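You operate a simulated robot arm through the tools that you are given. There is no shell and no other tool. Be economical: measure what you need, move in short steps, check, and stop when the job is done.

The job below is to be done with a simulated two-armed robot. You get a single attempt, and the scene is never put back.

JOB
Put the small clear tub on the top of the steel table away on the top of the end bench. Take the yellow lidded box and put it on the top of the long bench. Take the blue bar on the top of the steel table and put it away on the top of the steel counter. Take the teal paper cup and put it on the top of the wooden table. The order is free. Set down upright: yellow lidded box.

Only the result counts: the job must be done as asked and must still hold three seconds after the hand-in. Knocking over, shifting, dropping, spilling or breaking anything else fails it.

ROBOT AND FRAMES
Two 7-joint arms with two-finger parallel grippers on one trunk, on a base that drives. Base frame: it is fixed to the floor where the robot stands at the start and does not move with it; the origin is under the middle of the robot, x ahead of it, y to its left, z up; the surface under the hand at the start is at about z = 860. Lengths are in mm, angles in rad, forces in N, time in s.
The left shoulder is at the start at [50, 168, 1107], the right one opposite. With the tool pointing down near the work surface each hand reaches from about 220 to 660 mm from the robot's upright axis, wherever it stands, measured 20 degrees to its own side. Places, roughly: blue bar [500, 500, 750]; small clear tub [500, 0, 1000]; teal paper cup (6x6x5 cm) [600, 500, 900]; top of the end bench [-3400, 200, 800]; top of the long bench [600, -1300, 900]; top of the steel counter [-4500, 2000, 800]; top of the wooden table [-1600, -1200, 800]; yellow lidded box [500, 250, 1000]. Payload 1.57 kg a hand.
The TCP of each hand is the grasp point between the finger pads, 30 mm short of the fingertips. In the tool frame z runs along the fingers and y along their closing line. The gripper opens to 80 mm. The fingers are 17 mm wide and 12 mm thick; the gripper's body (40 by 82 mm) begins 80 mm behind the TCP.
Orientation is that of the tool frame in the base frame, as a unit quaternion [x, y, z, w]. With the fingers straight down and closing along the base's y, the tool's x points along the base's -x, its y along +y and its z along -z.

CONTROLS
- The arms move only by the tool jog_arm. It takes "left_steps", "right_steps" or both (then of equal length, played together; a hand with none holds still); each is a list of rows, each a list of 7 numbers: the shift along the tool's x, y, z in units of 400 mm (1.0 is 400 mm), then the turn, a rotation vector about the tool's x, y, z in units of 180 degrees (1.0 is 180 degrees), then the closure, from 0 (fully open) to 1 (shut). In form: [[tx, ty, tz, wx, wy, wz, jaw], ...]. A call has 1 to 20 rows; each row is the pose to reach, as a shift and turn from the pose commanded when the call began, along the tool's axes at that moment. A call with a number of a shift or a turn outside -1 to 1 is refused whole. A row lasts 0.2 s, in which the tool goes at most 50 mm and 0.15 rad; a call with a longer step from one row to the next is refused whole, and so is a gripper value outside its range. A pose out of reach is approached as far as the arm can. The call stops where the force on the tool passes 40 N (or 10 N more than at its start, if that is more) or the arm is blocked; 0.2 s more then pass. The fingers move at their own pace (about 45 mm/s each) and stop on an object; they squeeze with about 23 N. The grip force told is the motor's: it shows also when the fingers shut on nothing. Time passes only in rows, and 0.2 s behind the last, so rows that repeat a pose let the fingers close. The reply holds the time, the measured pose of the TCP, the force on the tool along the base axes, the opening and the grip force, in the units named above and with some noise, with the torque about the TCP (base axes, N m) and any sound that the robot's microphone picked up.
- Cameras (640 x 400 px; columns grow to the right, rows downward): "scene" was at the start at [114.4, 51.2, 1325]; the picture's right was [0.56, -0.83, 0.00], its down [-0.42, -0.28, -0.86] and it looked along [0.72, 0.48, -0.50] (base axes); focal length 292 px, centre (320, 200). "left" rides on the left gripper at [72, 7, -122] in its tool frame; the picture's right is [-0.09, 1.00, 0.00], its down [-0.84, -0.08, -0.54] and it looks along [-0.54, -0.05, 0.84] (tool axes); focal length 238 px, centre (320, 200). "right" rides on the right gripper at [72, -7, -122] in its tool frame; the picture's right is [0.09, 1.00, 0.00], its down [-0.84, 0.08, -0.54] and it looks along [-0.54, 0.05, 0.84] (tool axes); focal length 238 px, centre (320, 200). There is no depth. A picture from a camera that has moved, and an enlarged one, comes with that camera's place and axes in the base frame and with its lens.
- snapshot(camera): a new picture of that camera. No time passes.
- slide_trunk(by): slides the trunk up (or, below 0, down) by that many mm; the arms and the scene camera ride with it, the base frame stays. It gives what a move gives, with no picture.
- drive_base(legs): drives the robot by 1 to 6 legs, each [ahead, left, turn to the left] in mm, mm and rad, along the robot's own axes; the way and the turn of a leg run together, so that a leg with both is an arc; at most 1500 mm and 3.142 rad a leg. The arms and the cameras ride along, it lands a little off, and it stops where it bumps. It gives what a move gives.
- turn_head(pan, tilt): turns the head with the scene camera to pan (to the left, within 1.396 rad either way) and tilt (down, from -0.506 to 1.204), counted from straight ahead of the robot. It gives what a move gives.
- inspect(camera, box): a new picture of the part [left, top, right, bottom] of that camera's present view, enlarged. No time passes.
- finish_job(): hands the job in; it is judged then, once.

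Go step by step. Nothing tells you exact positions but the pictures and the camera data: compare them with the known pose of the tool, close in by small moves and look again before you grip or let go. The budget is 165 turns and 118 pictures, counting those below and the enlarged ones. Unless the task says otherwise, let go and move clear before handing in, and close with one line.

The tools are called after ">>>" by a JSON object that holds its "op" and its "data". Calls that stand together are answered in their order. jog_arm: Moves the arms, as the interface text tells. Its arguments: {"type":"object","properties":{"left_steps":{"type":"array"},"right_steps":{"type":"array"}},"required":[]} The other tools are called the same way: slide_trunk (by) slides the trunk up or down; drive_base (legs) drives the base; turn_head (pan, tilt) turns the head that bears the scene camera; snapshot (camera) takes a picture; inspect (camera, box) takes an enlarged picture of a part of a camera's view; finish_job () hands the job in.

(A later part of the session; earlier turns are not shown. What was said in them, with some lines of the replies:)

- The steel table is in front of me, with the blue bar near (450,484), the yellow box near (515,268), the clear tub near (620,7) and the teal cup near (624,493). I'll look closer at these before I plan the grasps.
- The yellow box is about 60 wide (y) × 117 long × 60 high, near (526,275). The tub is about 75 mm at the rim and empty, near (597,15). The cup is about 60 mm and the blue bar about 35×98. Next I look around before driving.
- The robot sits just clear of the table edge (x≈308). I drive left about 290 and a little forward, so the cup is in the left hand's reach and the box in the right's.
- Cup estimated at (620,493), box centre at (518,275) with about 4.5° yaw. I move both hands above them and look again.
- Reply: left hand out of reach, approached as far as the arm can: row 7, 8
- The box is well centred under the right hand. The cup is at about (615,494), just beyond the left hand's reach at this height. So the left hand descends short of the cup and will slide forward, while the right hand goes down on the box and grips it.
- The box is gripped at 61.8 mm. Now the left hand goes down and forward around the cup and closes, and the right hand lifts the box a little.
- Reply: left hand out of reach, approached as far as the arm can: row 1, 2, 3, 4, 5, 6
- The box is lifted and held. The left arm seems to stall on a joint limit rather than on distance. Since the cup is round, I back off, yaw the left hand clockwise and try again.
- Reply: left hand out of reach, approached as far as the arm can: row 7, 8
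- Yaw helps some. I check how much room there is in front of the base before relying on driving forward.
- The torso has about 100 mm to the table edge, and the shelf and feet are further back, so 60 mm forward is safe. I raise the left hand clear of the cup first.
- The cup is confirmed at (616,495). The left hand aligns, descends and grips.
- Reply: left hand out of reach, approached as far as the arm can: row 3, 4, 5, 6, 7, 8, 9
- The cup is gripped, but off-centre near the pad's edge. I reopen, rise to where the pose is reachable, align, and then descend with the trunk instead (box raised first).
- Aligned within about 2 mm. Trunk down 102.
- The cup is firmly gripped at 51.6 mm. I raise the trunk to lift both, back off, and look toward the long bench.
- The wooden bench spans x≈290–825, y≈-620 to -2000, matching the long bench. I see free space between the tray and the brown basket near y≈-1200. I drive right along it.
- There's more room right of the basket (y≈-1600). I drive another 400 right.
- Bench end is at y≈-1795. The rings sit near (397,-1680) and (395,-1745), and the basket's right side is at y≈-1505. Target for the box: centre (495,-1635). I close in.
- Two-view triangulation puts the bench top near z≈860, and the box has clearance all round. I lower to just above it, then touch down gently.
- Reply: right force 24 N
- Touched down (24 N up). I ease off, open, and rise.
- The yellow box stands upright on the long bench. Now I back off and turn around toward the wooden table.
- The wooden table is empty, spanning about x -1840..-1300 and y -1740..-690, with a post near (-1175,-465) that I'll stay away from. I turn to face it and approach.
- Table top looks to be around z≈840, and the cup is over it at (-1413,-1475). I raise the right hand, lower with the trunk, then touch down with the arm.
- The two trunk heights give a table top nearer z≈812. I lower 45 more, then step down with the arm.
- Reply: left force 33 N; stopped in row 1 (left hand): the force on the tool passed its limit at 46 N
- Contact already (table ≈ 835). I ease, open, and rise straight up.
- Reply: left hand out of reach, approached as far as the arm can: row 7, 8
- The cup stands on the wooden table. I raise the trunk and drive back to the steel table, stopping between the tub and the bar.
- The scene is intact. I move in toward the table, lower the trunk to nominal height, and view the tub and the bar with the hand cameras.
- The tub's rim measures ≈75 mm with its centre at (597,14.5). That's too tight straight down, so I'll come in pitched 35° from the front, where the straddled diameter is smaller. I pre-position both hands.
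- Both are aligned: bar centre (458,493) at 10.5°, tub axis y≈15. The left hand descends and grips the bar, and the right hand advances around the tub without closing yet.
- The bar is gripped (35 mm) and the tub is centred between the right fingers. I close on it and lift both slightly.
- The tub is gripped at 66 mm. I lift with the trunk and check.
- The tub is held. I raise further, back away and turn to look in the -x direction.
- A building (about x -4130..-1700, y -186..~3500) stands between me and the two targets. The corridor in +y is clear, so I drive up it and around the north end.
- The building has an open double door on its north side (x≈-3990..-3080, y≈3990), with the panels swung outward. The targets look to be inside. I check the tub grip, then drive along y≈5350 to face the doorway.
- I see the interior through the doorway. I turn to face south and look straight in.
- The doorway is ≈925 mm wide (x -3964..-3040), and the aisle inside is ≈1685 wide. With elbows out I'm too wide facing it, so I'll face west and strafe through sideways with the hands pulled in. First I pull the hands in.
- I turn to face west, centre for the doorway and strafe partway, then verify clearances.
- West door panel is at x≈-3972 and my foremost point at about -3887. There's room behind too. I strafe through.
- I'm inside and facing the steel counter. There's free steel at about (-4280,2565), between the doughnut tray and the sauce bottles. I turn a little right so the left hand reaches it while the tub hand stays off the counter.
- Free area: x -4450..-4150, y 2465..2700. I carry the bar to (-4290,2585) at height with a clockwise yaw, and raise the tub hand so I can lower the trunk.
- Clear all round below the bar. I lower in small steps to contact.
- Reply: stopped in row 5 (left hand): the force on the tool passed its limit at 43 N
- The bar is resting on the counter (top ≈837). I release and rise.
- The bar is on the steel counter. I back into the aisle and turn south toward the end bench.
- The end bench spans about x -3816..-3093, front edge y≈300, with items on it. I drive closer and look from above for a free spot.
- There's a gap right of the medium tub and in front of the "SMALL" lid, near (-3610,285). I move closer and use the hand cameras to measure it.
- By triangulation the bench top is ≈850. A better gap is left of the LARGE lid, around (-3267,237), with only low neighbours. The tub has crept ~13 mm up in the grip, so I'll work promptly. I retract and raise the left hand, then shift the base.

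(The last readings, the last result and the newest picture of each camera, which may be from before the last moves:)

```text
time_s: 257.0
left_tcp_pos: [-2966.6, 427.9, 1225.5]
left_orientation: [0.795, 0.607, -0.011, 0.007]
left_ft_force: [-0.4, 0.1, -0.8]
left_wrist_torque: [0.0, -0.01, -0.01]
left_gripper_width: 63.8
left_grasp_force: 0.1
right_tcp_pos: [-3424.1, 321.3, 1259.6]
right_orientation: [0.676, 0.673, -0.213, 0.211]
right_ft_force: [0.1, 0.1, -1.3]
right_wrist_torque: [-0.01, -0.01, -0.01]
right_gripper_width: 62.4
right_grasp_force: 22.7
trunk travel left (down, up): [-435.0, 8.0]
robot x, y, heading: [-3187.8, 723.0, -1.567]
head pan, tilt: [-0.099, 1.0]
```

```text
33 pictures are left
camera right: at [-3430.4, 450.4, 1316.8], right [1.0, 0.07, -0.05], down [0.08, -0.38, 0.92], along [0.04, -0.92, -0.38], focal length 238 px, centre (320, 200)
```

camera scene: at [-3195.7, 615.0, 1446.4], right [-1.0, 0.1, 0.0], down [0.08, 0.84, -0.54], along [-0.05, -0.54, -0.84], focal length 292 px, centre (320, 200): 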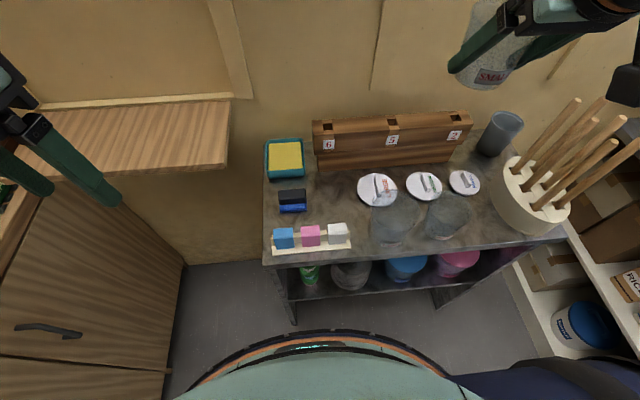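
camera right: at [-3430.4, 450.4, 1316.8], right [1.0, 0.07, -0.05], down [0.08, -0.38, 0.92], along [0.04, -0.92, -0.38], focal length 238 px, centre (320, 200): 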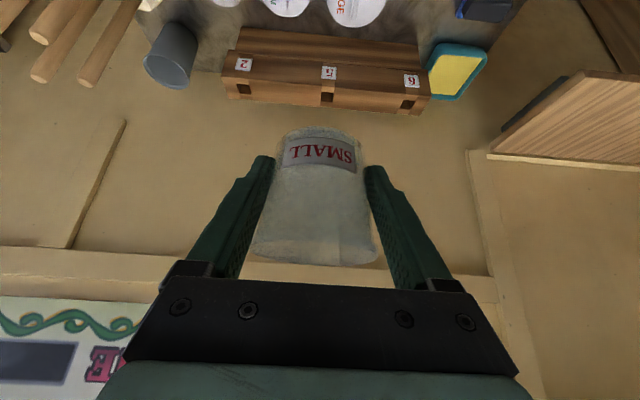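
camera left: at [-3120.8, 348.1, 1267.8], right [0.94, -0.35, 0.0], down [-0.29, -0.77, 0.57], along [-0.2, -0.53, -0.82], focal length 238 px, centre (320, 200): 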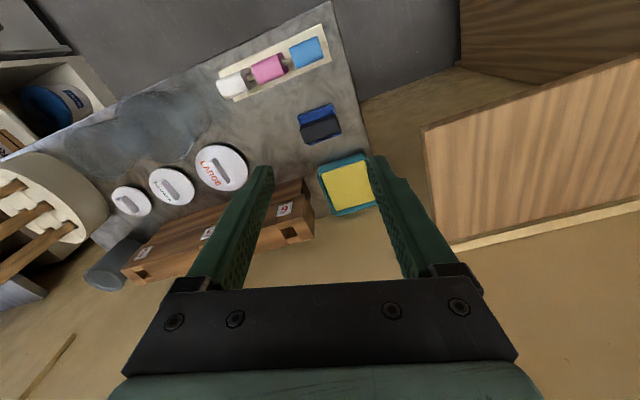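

Top view: the free zone is x -3328..-3199, y 144..314. Target for the tub: centre (-3266,233). I move over it at height, then lower the trunk.

>>> {"op": "jog_arm", "data": {"right_steps": [[0, 0.1, 0, 0, 0, 0, 1], [0, 0.2, 0, 0, 0, 0, 1], [0, 0.3, 0, 0, 0, 0, 1], [0, 0.395, 0, 0, 0, 0, 1], [-0.089, 0.395, 0.0625, 0, 0, 0, 1], [-0.178, 0.395, 0.125, 0, 0, 0, 1], [-0.124, 0.395, 0.201, 0, 0, 0, 1], [-0.071, 0.395, 0.278, 0, 0, 0, 1], [-0.018, 0.395, 0.354, 0, 0, 0, 1], [0.036, 0.395, 0.43, 0, 0, 0, 1]]}}

>>> {"op": "slide_trunk", "data": {"by": -165}}

>>> {"op": "snapshot", "data": {"camera": "scene"}}

>>> {"op": "snapshot", "data": {"camera": "right"}}

```text
time_s: 259.2
left_tcp_pos: [-2966.5, 427.7, 1224.5]
left_orientation: [0.795, 0.607, -0.012, 0.008]
left_ft_force: [-0.2, -0.1, -0.5]
left_wrist_torque: [0.0, 0.02, 0.05]
left_gripper_width: 64.2
left_grasp_force: 0.0
right_tcp_pos: [-3265.2, 234.2, 1108.7]
right_orientation: [0.677, 0.672, -0.213, 0.212]
right_ft_force: [-0.1, 0.4, -1.6]
right_wrist_torque: [0.02, 0.01, 0.0]
right_gripper_width: 62.1
right_grasp_force: 23.0
trunk travel left (down, up): [-435.0, 8.0]
robot x, y, heading: [-3188.3, 722.3, -1.565]
head pan, tilt: [-0.099, 1.0]
```

```text
time_s: 261.1
left_tcp_pos: [-2967.0, 428.1, 1060.1]
left_orientation: [0.795, 0.607, -0.011, 0.008]
left_ft_force: [0.1, 1.5, -0.2]
left_wrist_torque: [0.01, -0.02, -0.02]
left_gripper_width: 64.1
left_grasp_force: 0.0
right_tcp_pos: [-3264.8, 234.5, 943.8]
right_orientation: [0.677, 0.672, -0.213, 0.211]
right_ft_force: [0.2, 0.2, -1.3]
right_wrist_torque: [-0.04, 0.02, 0.01]
right_gripper_width: 61.8
right_grasp_force: 23.2
trunk travel left (down, up): [-270.0, 173.0]
robot x, y, heading: [-3191.0, 728.7, -1.573]
head pan, tilt: [-0.099, 1.0]
```

```text
32 pictures are left
camera scene: at [-3195.6, 614.9, 1281.4], right [-1.0, 0.1, 0.0], down [0.08, 0.84, -0.54], along [-0.05, -0.54, -0.84], focal length 292 px, centre (320, 200)
```

scene: 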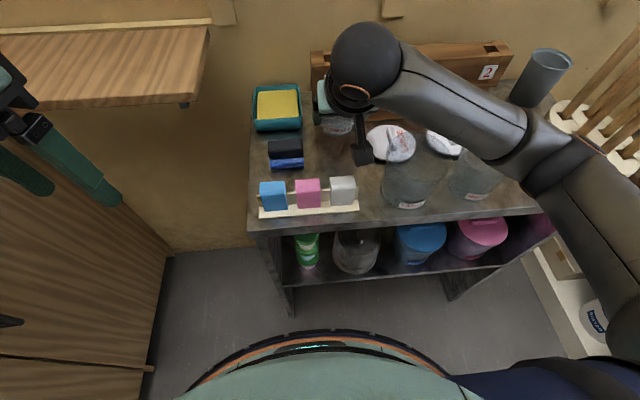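

```text
31 pictures are left
camera right: at [-3271.6, 363.5, 1001.8], right [1.0, 0.07, -0.05], down [0.08, -0.38, 0.92], along [0.04, -0.92, -0.38], focal length 238 px, centre (320, 200)
```

right: 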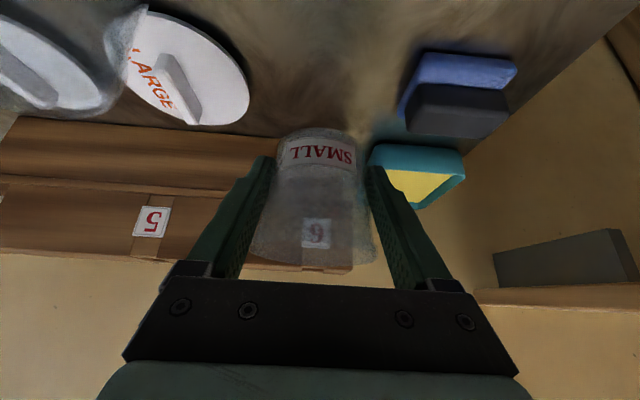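

The right elbow hangs low near the medium tub and the sticks. Before going lower I go back up and shift the base back and to the east, so the arm is straighter and the elbow stays off the bench. I also check the left side.

>>> {"op": "slide_trunk", "data": {"by": 165}}

>>> {"op": "drive_base", "data": {"legs": [[-70, 0, 0]]}}

>>> {"op": "turn_head", "data": {"pan": 1.2, "tilt": 0.5}}

>>> {"op": "snapshot", "data": {"camera": "scene"}}

>>> {"op": "turn_head", "data": {"pan": -0.8, "tilt": 0.8}}

>>> {"op": "snapshot", "data": {"camera": "scene"}}

```text
time_s: 262.9
left_tcp_pos: [-2967.0, 427.1, 1225.4]
left_orientation: [0.794, 0.607, -0.013, 0.009]
left_ft_force: [0.9, 0.4, -0.1]
left_wrist_torque: [0.02, 0.02, 0.03]
left_gripper_width: 63.8
left_grasp_force: 0.1
right_tcp_pos: [-3264.2, 233.5, 1108.9]
right_orientation: [0.677, 0.672, -0.213, 0.211]
right_ft_force: [-0.5, -0.1, -0.4]
right_wrist_torque: [0.0, -0.01, 0.02]
right_gripper_width: 62.0
right_grasp_force: 23.2
trunk travel left (down, up): [-435.0, 8.0]
robot x, y, heading: [-3188.0, 721.1, -1.564]
head pan, tilt: [-0.099, 1.0]
```

```text
time_s: 264.0
left_tcp_pos: [-2967.2, 499.4, 1225.9]
left_orientation: [0.794, 0.607, -0.011, 0.008]
left_ft_force: [0.2, 0.2, -0.4]
left_wrist_torque: [0.01, 0.01, 0.0]
left_gripper_width: 64.0
left_grasp_force: 0.0
right_tcp_pos: [-3264.8, 306.1, 1108.6]
right_orientation: [0.676, 0.672, -0.214, 0.211]
right_ft_force: [-0.4, -0.5, -0.3]
right_wrist_torque: [0.0, -0.03, -0.01]
right_gripper_width: 61.7
right_grasp_force: 23.0
trunk travel left (down, up): [-435.0, 8.0]
robot x, y, heading: [-3185.7, 796.5, -1.568]
head pan, tilt: [-0.099, 1.0]
```

```text
time_s: 265.4
left_tcp_pos: [-2967.2, 497.2, 1225.0]
left_orientation: [0.794, 0.608, -0.012, 0.008]
left_ft_force: [0.2, -0.5, 0.4]
left_wrist_torque: [0.04, 0.0, 0.0]
left_gripper_width: 63.8
left_grasp_force: 0.0
right_tcp_pos: [-3264.9, 305.1, 1109.1]
right_orientation: [0.677, 0.672, -0.213, 0.211]
right_ft_force: [-0.7, 0.0, -1.6]
right_wrist_torque: [0.03, 0.0, -0.02]
right_gripper_width: 61.9
right_grasp_force: 23.0
trunk travel left (down, up): [-435.0, 8.0]
robot x, y, heading: [-3190.7, 792.8, -1.57]
head pan, tilt: [1.201, 0.499]
```

```text
30 pictures are left
camera scene: at [-3104.2, 722.5, 1487.5], right [-0.36, -0.93, 0.0], down [-0.45, 0.17, -0.88], along [0.82, -0.32, -0.48], focal length 292 px, centre (320, 200)
```

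scene: 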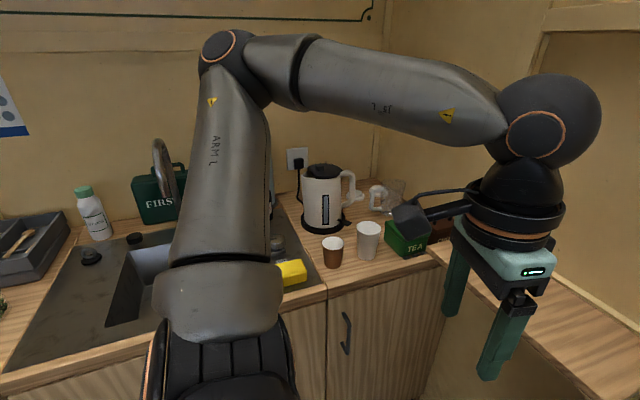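

```text
time_s: 267.4
left_tcp_pos: [-2967.7, 499.0, 1225.8]
left_orientation: [0.794, 0.608, -0.012, 0.008]
left_ft_force: [-0.4, 0.4, 0.0]
left_wrist_torque: [0.04, 0.02, 0.02]
left_gripper_width: 64.0
left_grasp_force: 0.1
right_tcp_pos: [-3263.8, 305.7, 1109.7]
right_orientation: [0.676, 0.673, -0.213, 0.211]
right_ft_force: [-0.4, -1.0, -1.5]
right_wrist_torque: [0.02, 0.01, 0.0]
right_gripper_width: 61.6
right_grasp_force: 22.9
trunk travel left (down, up): [-435.0, 8.0]
robot x, y, heading: [-3186.7, 796.6, -1.568]
head pan, tilt: [-0.799, 0.799]
```

```text
29 pictures are left
camera scene: at [-3246.7, 698.7, 1461.5], right [-0.7, 0.71, 0.0], down [0.51, 0.5, -0.7], along [-0.5, -0.49, -0.72], focal length 292 px, centre (320, 200)
```

scene: 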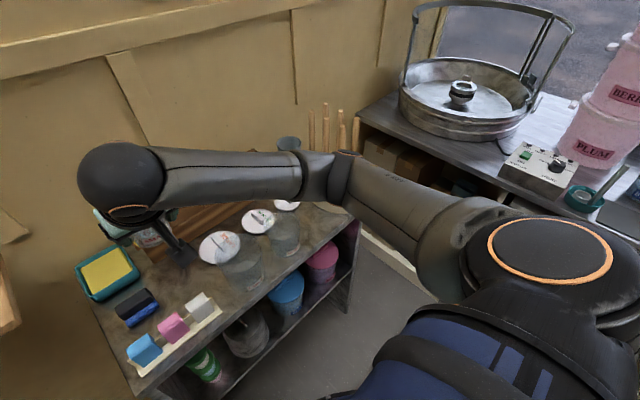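

The left side has room. I shift east 120 and re-extend the right hand to the target, then check the arm's shape.

>>> {"op": "drive_base", "data": {"legs": [[0, 120, 0]]}}

>>> {"op": "jog_arm", "data": {"right_steps": [[0, -0.1, 0, 0, 0, 0, 1], [0, -0.2, 0, 0, 0, 0, 1], [0, -0.3025, 0, 0, 0, 0, 1], [-0.073, -0.3025, 0.0515, 0, 0, 0, 1], [-0.147, -0.3025, 0.103, 0, 0, 0, 1], [-0.147, -0.3025, 0.103, 0, 0, 0, 1]]}}

>>> {"op": "turn_head", "data": {"pan": -0.5, "tilt": 0.85}}

>>> {"op": "snapshot", "data": {"camera": "scene"}}

```text
time_s: 269.1
left_tcp_pos: [-2846.2, 499.0, 1225.0]
left_orientation: [0.793, 0.609, -0.011, 0.008]
left_ft_force: [-0.3, -0.4, -0.5]
left_wrist_torque: [-0.04, 0.02, -0.01]
left_gripper_width: 64.0
left_grasp_force: 0.1
right_tcp_pos: [-3143.7, 305.6, 1108.0]
right_orientation: [0.675, 0.674, -0.213, 0.212]
right_ft_force: [0.4, -0.2, -1.0]
right_wrist_torque: [0.0, 0.0, 0.01]
right_gripper_width: 61.8
right_grasp_force: 23.0
trunk travel left (down, up): [-435.0, 8.0]
robot x, y, heading: [-3065.9, 795.9, -1.57]
head pan, tilt: [-0.799, 0.799]
```

```text
time_s: 270.5
left_tcp_pos: [-2845.5, 499.6, 1225.2]
left_orientation: [0.794, 0.608, -0.012, 0.008]
left_ft_force: [-0.8, 0.3, -0.6]
left_wrist_torque: [0.02, 0.0, -0.01]
left_gripper_width: 64.1
left_grasp_force: 0.1
right_tcp_pos: [-3265.2, 235.5, 1107.5]
right_orientation: [0.676, 0.673, -0.213, 0.211]
right_ft_force: [0.2, 0.2, -1.8]
right_wrist_torque: [-0.04, 0.04, 0.04]
right_gripper_width: 61.6
right_grasp_force: 22.4
trunk travel left (down, up): [-435.0, 8.0]
robot x, y, heading: [-3067.8, 798.8, -1.564]
head pan, tilt: [-0.799, 0.799]
```

```text
time_s: 271.3
left_tcp_pos: [-2845.3, 498.0, 1225.8]
left_orientation: [0.794, 0.608, -0.011, 0.007]
left_ft_force: [0.2, 0.5, 0.2]
left_wrist_torque: [0.02, 0.01, 0.01]
left_gripper_width: 64.0
left_grasp_force: 0.0
right_tcp_pos: [-3266.4, 234.4, 1107.7]
right_orientation: [0.677, 0.673, -0.212, 0.211]
right_ft_force: [0.2, -0.1, -1.2]
right_wrist_torque: [-0.01, -0.03, 0.0]
right_gripper_width: 61.8
right_grasp_force: 23.9
trunk travel left (down, up): [-435.0, 8.0]
robot x, y, heading: [-3069.3, 795.3, -1.568]
head pan, tilt: [-0.499, 0.85]
```

```text
28 pictures are left
camera scene: at [-3105.5, 686.8, 1457.5], right [-0.88, 0.48, 0.0], down [0.36, 0.66, -0.66], along [-0.31, -0.58, -0.75], focal length 292 px, centre (320, 200)
```

scene: 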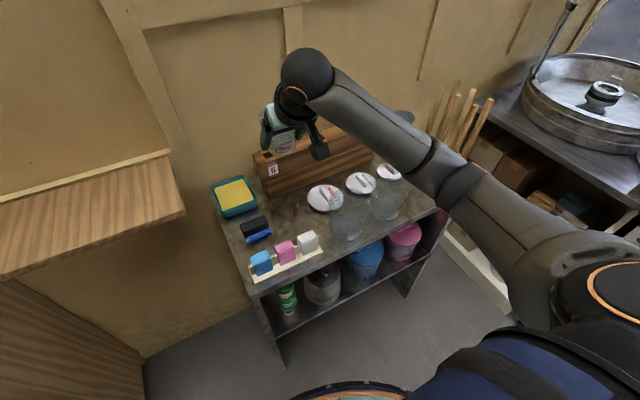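

The elbow now hangs in front of the bench rather than over it. I lower the trunk and check again.

>>> {"op": "slide_trunk", "data": {"by": -165}}

>>> {"op": "snapshot", "data": {"camera": "scene"}}

>>> {"op": "snapshot", "data": {"camera": "right"}}

```text
time_s: 273.2
left_tcp_pos: [-2844.8, 499.0, 1060.8]
left_orientation: [0.794, 0.608, -0.012, 0.008]
left_ft_force: [0.0, -0.3, 0.3]
left_wrist_torque: [-0.03, 0.01, -0.02]
left_gripper_width: 63.7
left_grasp_force: 0.0
right_tcp_pos: [-3266.7, 236.1, 942.6]
right_orientation: [0.676, 0.673, -0.213, 0.211]
right_ft_force: [0.5, -0.3, 0.0]
right_wrist_torque: [0.02, 0.02, 0.03]
right_gripper_width: 61.6
right_grasp_force: 22.8
trunk travel left (down, up): [-270.0, 173.0]
robot x, y, heading: [-3068.5, 797.4, -1.567]
head pan, tilt: [-0.499, 0.85]
```

```text
27 pictures are left
camera scene: at [-3105.5, 686.9, 1292.5], right [-0.88, 0.47, 0.0], down [0.36, 0.66, -0.66], along [-0.31, -0.58, -0.75], focal length 292 px, centre (320, 200)
```

scene: 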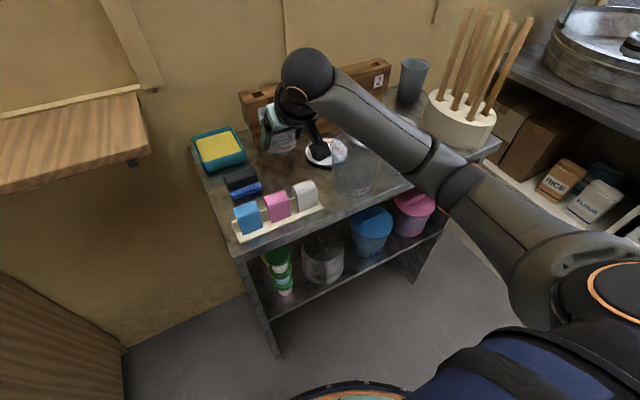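

```text
26 pictures are left
camera right: at [-3272.8, 363.8, 1000.7], right [1.0, 0.07, -0.05], down [0.08, -0.38, 0.92], along [0.04, -0.92, -0.38], focal length 238 px, centre (320, 200)
```

right: 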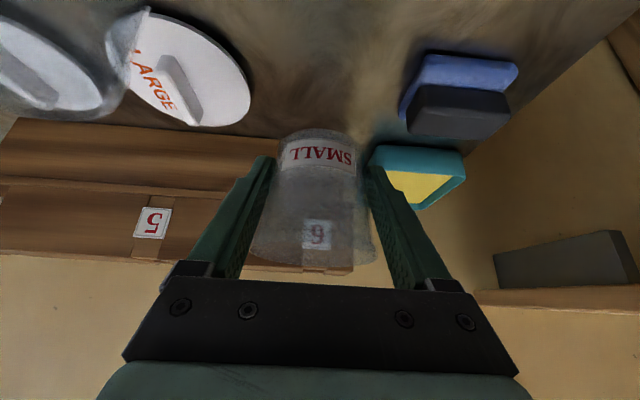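

The clearances look fine. I descend straight down toward the bench in small steps, nudging 9 mm deeper to keep the camera clear of the small boxes.

>>> {"op": "jog_arm", "data": {"right_steps": [[-0.0184, 0, 0.0129, 0, 0, 0, 1], [0.017, 0, 0.064, 0, 0, 0, 1], [0.046, 0, 0.105, 0, 0, 0, 1], [0.046, 0, 0.105, 0, 0, 0, 1]]}}

>>> {"op": "snapshot", "data": {"camera": "scene"}}

>>> {"op": "snapshot", "data": {"camera": "right"}}

```text
time_s: 274.2
left_tcp_pos: [-2845.4, 499.0, 1060.0]
left_orientation: [0.793, 0.608, -0.012, 0.007]
left_ft_force: [0.0, -0.3, -0.3]
left_wrist_torque: [-0.04, -0.01, 0.01]
left_gripper_width: 64.1
left_grasp_force: 0.0
right_tcp_pos: [-3265.4, 226.0, 897.4]
right_orientation: [0.677, 0.672, -0.214, 0.212]
right_ft_force: [0.0, -0.3, -1.7]
right_wrist_torque: [0.02, -0.01, 0.02]
right_gripper_width: 61.6
right_grasp_force: 23.4
trunk travel left (down, up): [-270.0, 173.0]
robot x, y, heading: [-3069.6, 795.1, -1.573]
head pan, tilt: [-0.499, 0.85]
```

```text
25 pictures are left
camera scene: at [-3105.5, 686.8, 1292.5], right [-0.88, 0.47, 0.0], down [0.36, 0.66, -0.66], along [-0.31, -0.58, -0.75], focal length 292 px, centre (320, 200)
```

scene: 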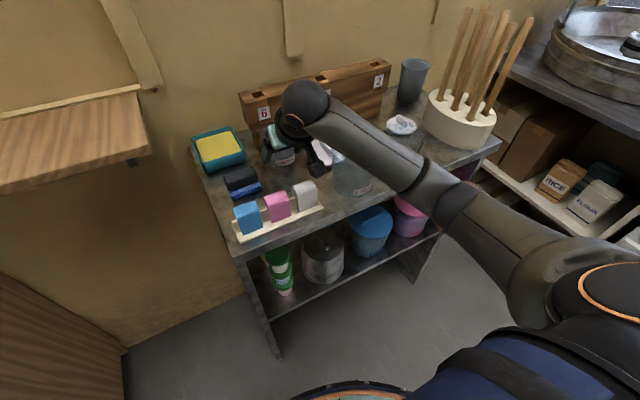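

```text
24 pictures are left
camera right: at [-3272.1, 354.2, 956.3], right [1.0, 0.07, -0.05], down [0.08, -0.38, 0.92], along [0.05, -0.92, -0.38], focal length 238 px, centre (320, 200)
```

right: 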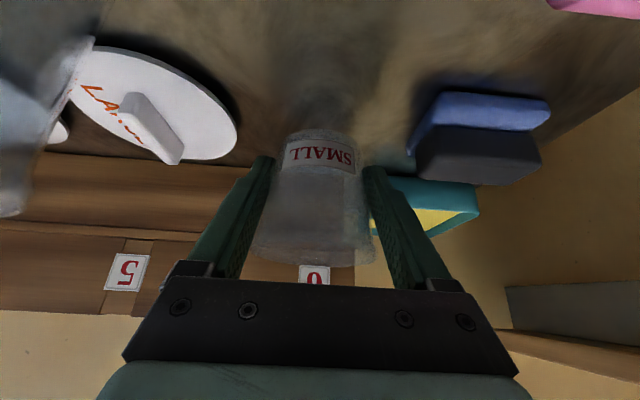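

>>> {"op": "jog_arm", "data": {"right_steps": [[0.0086, 0, 0.0123, 0, 0, 0, 1], [0.0172, 0, 0.0246, 0, 0, 0, 1], [0.023, 0, 0.0328, 0, 0, 0, 1], [0.0287, 0, 0.041, 0, 0, 0, 1], [0.0344, 0, 0.0491, 0, 0, 0, 1], [0.0402, 0, 0.0573, 0, 0, 0, 1]]}}

>>> {"op": "snapshot", "data": {"camera": "right"}}

```text
time_s: 275.6
left_tcp_pos: [-2845.5, 500.6, 1061.0]
left_orientation: [0.793, 0.609, -0.012, 0.008]
left_ft_force: [0.3, 0.1, 0.1]
left_wrist_torque: [0.03, -0.02, -0.01]
left_gripper_width: 63.8
left_grasp_force: 0.0
right_tcp_pos: [-3263.7, 226.0, 874.6]
right_orientation: [0.676, 0.671, -0.216, 0.215]
right_ft_force: [-0.6, 3.1, 16.1]
right_wrist_torque: [-0.21, 0.01, -0.01]
right_gripper_width: 60.9
right_grasp_force: 23.2
trunk travel left (down, up): [-270.0, 173.0]
robot x, y, heading: [-3064.1, 794.4, -1.565]
head pan, tilt: [-0.499, 0.85]
```

```text
23 pictures are left
camera right: at [-3271.6, 355.6, 931.3], right [1.0, 0.07, -0.05], down [0.08, -0.37, 0.93], along [0.04, -0.93, -0.37], focal length 238 px, centre (320, 200)
```

right: 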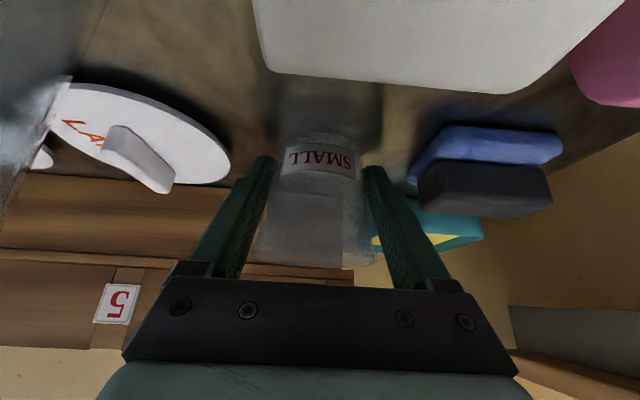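

Contact made. I ease slightly, open just enough, and check that the tub stands.

>>> {"op": "jog_arm", "data": {"right_steps": [[-0.002, 0, -0.003, 0, 0, 0, 1], [-0.002, 0, -0.003, 0, 0, 0, 0.22], [-0.002, 0, -0.003, 0, 0, 0, 0.15], [-0.002, 0, -0.003, 0, 0, 0, 0.12], [-0.002, 0, -0.003, 0, 0, 0, 0.12]]}}

>>> {"op": "snapshot", "data": {"camera": "right"}}

```text
time_s: 276.8
left_tcp_pos: [-2845.2, 499.6, 1059.8]
left_orientation: [0.794, 0.608, -0.012, 0.007]
left_ft_force: [0.2, -0.1, 0.1]
left_wrist_torque: [-0.01, 0.0, 0.0]
left_gripper_width: 64.2
left_grasp_force: 0.1
right_tcp_pos: [-3264.3, 226.8, 870.2]
right_orientation: [0.676, 0.673, -0.213, 0.211]
right_ft_force: [0.7, -0.6, 0.2]
right_wrist_torque: [0.02, 0.03, 0.01]
right_gripper_width: 70.4
right_grasp_force: 0.0
trunk travel left (down, up): [-270.0, 173.0]
robot x, y, heading: [-3066.9, 796.9, -1.563]
head pan, tilt: [-0.499, 0.85]
```

```text
22 pictures are left
camera right: at [-3272.0, 355.0, 929.3], right [1.0, 0.07, -0.05], down [0.08, -0.38, 0.92], along [0.04, -0.92, -0.38], focal length 238 px, centre (320, 200)
```

right: 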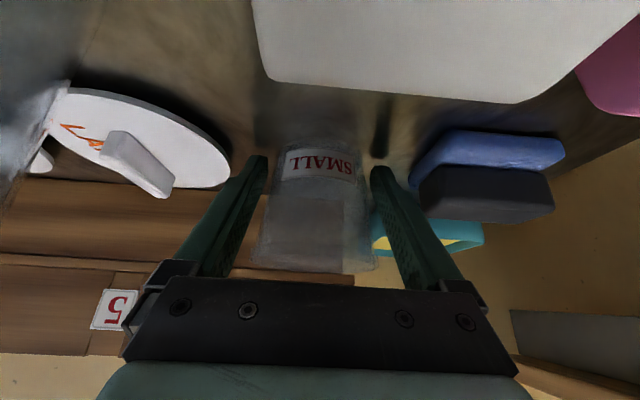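

The tub stands free between the fingers. I retreat back along the tool axis.

>>> {"op": "jog_arm", "data": {"right_steps": [[0, 0, -0.04, 0, 0, 0, 0.12], [0, 0, -0.08, 0, 0, 0, 0.12], [0, 0, -0.14, 0, 0, 0, 0.12], [0, 0, -0.22, 0, 0, 0, 0.12], [0, 0, -0.32, 0, 0, 0, 0.12], [0, 0, -0.42, 0, 0, 0, 0.12]]}}

>>> {"op": "slide_trunk", "data": {"by": 165}}

>>> {"op": "snapshot", "data": {"camera": "right"}}

>>> {"op": "snapshot", "data": {"camera": "scene"}}

```text
time_s: 278.2
left_tcp_pos: [-2845.6, 499.2, 1060.0]
left_orientation: [0.794, 0.608, -0.011, 0.008]
left_ft_force: [0.5, 0.0, 0.1]
left_wrist_torque: [-0.02, 0.03, -0.01]
left_gripper_width: 63.8
left_grasp_force: 0.2
right_tcp_pos: [-3264.9, 324.3, 1007.4]
right_orientation: [0.677, 0.672, -0.214, 0.211]
right_ft_force: [-0.4, -1.6, -0.3]
right_wrist_torque: [0.02, -0.05, -0.01]
right_gripper_width: 70.3
right_grasp_force: 0.1
trunk travel left (down, up): [-270.0, 173.0]
robot x, y, heading: [-3069.4, 790.6, -1.564]
head pan, tilt: [-0.499, 0.85]
```

```text
time_s: 280.0
left_tcp_pos: [-2845.9, 498.5, 1226.1]
left_orientation: [0.794, 0.608, -0.012, 0.007]
left_ft_force: [0.4, 0.4, 0.2]
left_wrist_torque: [0.01, 0.02, 0.0]
left_gripper_width: 63.8
left_grasp_force: 0.0
right_tcp_pos: [-3264.8, 324.6, 1172.7]
right_orientation: [0.677, 0.673, -0.213, 0.21]
right_ft_force: [0.8, 0.8, -0.1]
right_wrist_torque: [-0.01, 0.01, 0.02]
right_gripper_width: 70.6
right_grasp_force: 0.1
trunk travel left (down, up): [-435.0, 8.0]
robot x, y, heading: [-3069.2, 797.6, -1.571]
head pan, tilt: [-0.499, 0.85]
```

```text
21 pictures are left
camera right: at [-3271.7, 452.5, 1230.6], right [1.0, 0.07, -0.05], down [0.08, -0.38, 0.92], along [0.04, -0.92, -0.38], focal length 238 px, centre (320, 200)
```

right: 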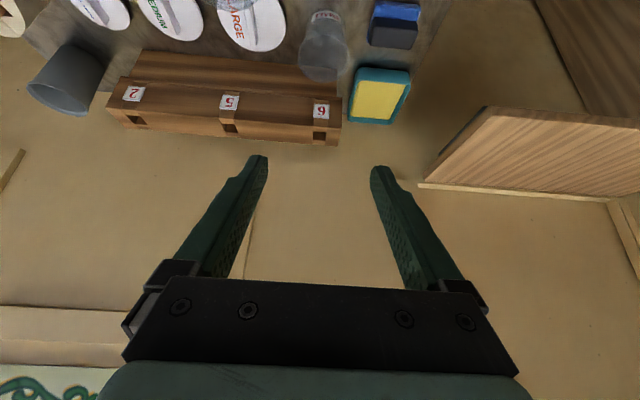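

```text
20 pictures are left
camera scene: at [-3105.4, 686.8, 1457.5], right [-0.88, 0.47, 0.0], down [0.36, 0.66, -0.66], along [-0.31, -0.58, -0.75], focal length 292 px, centre (320, 200)
```

scene: 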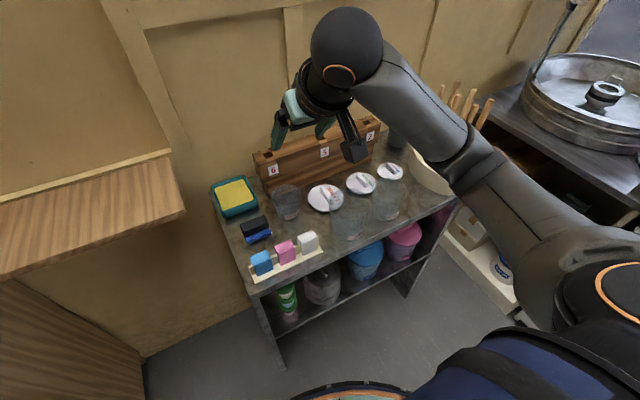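

All four objects are at their places, standing free, and both hands are clear. I hand the job in.

>>> {"op": "finish_job", "data": {}}

```text
The job is handed in.
```

I placed all four items and handed the job in: the yellow box upright on the long bench, the teal cup on the wooden table, the blue bar on the steel counter, and the clear tub on the end bench. No result of the judging has come back. I last saw each item in place right after setting it down.
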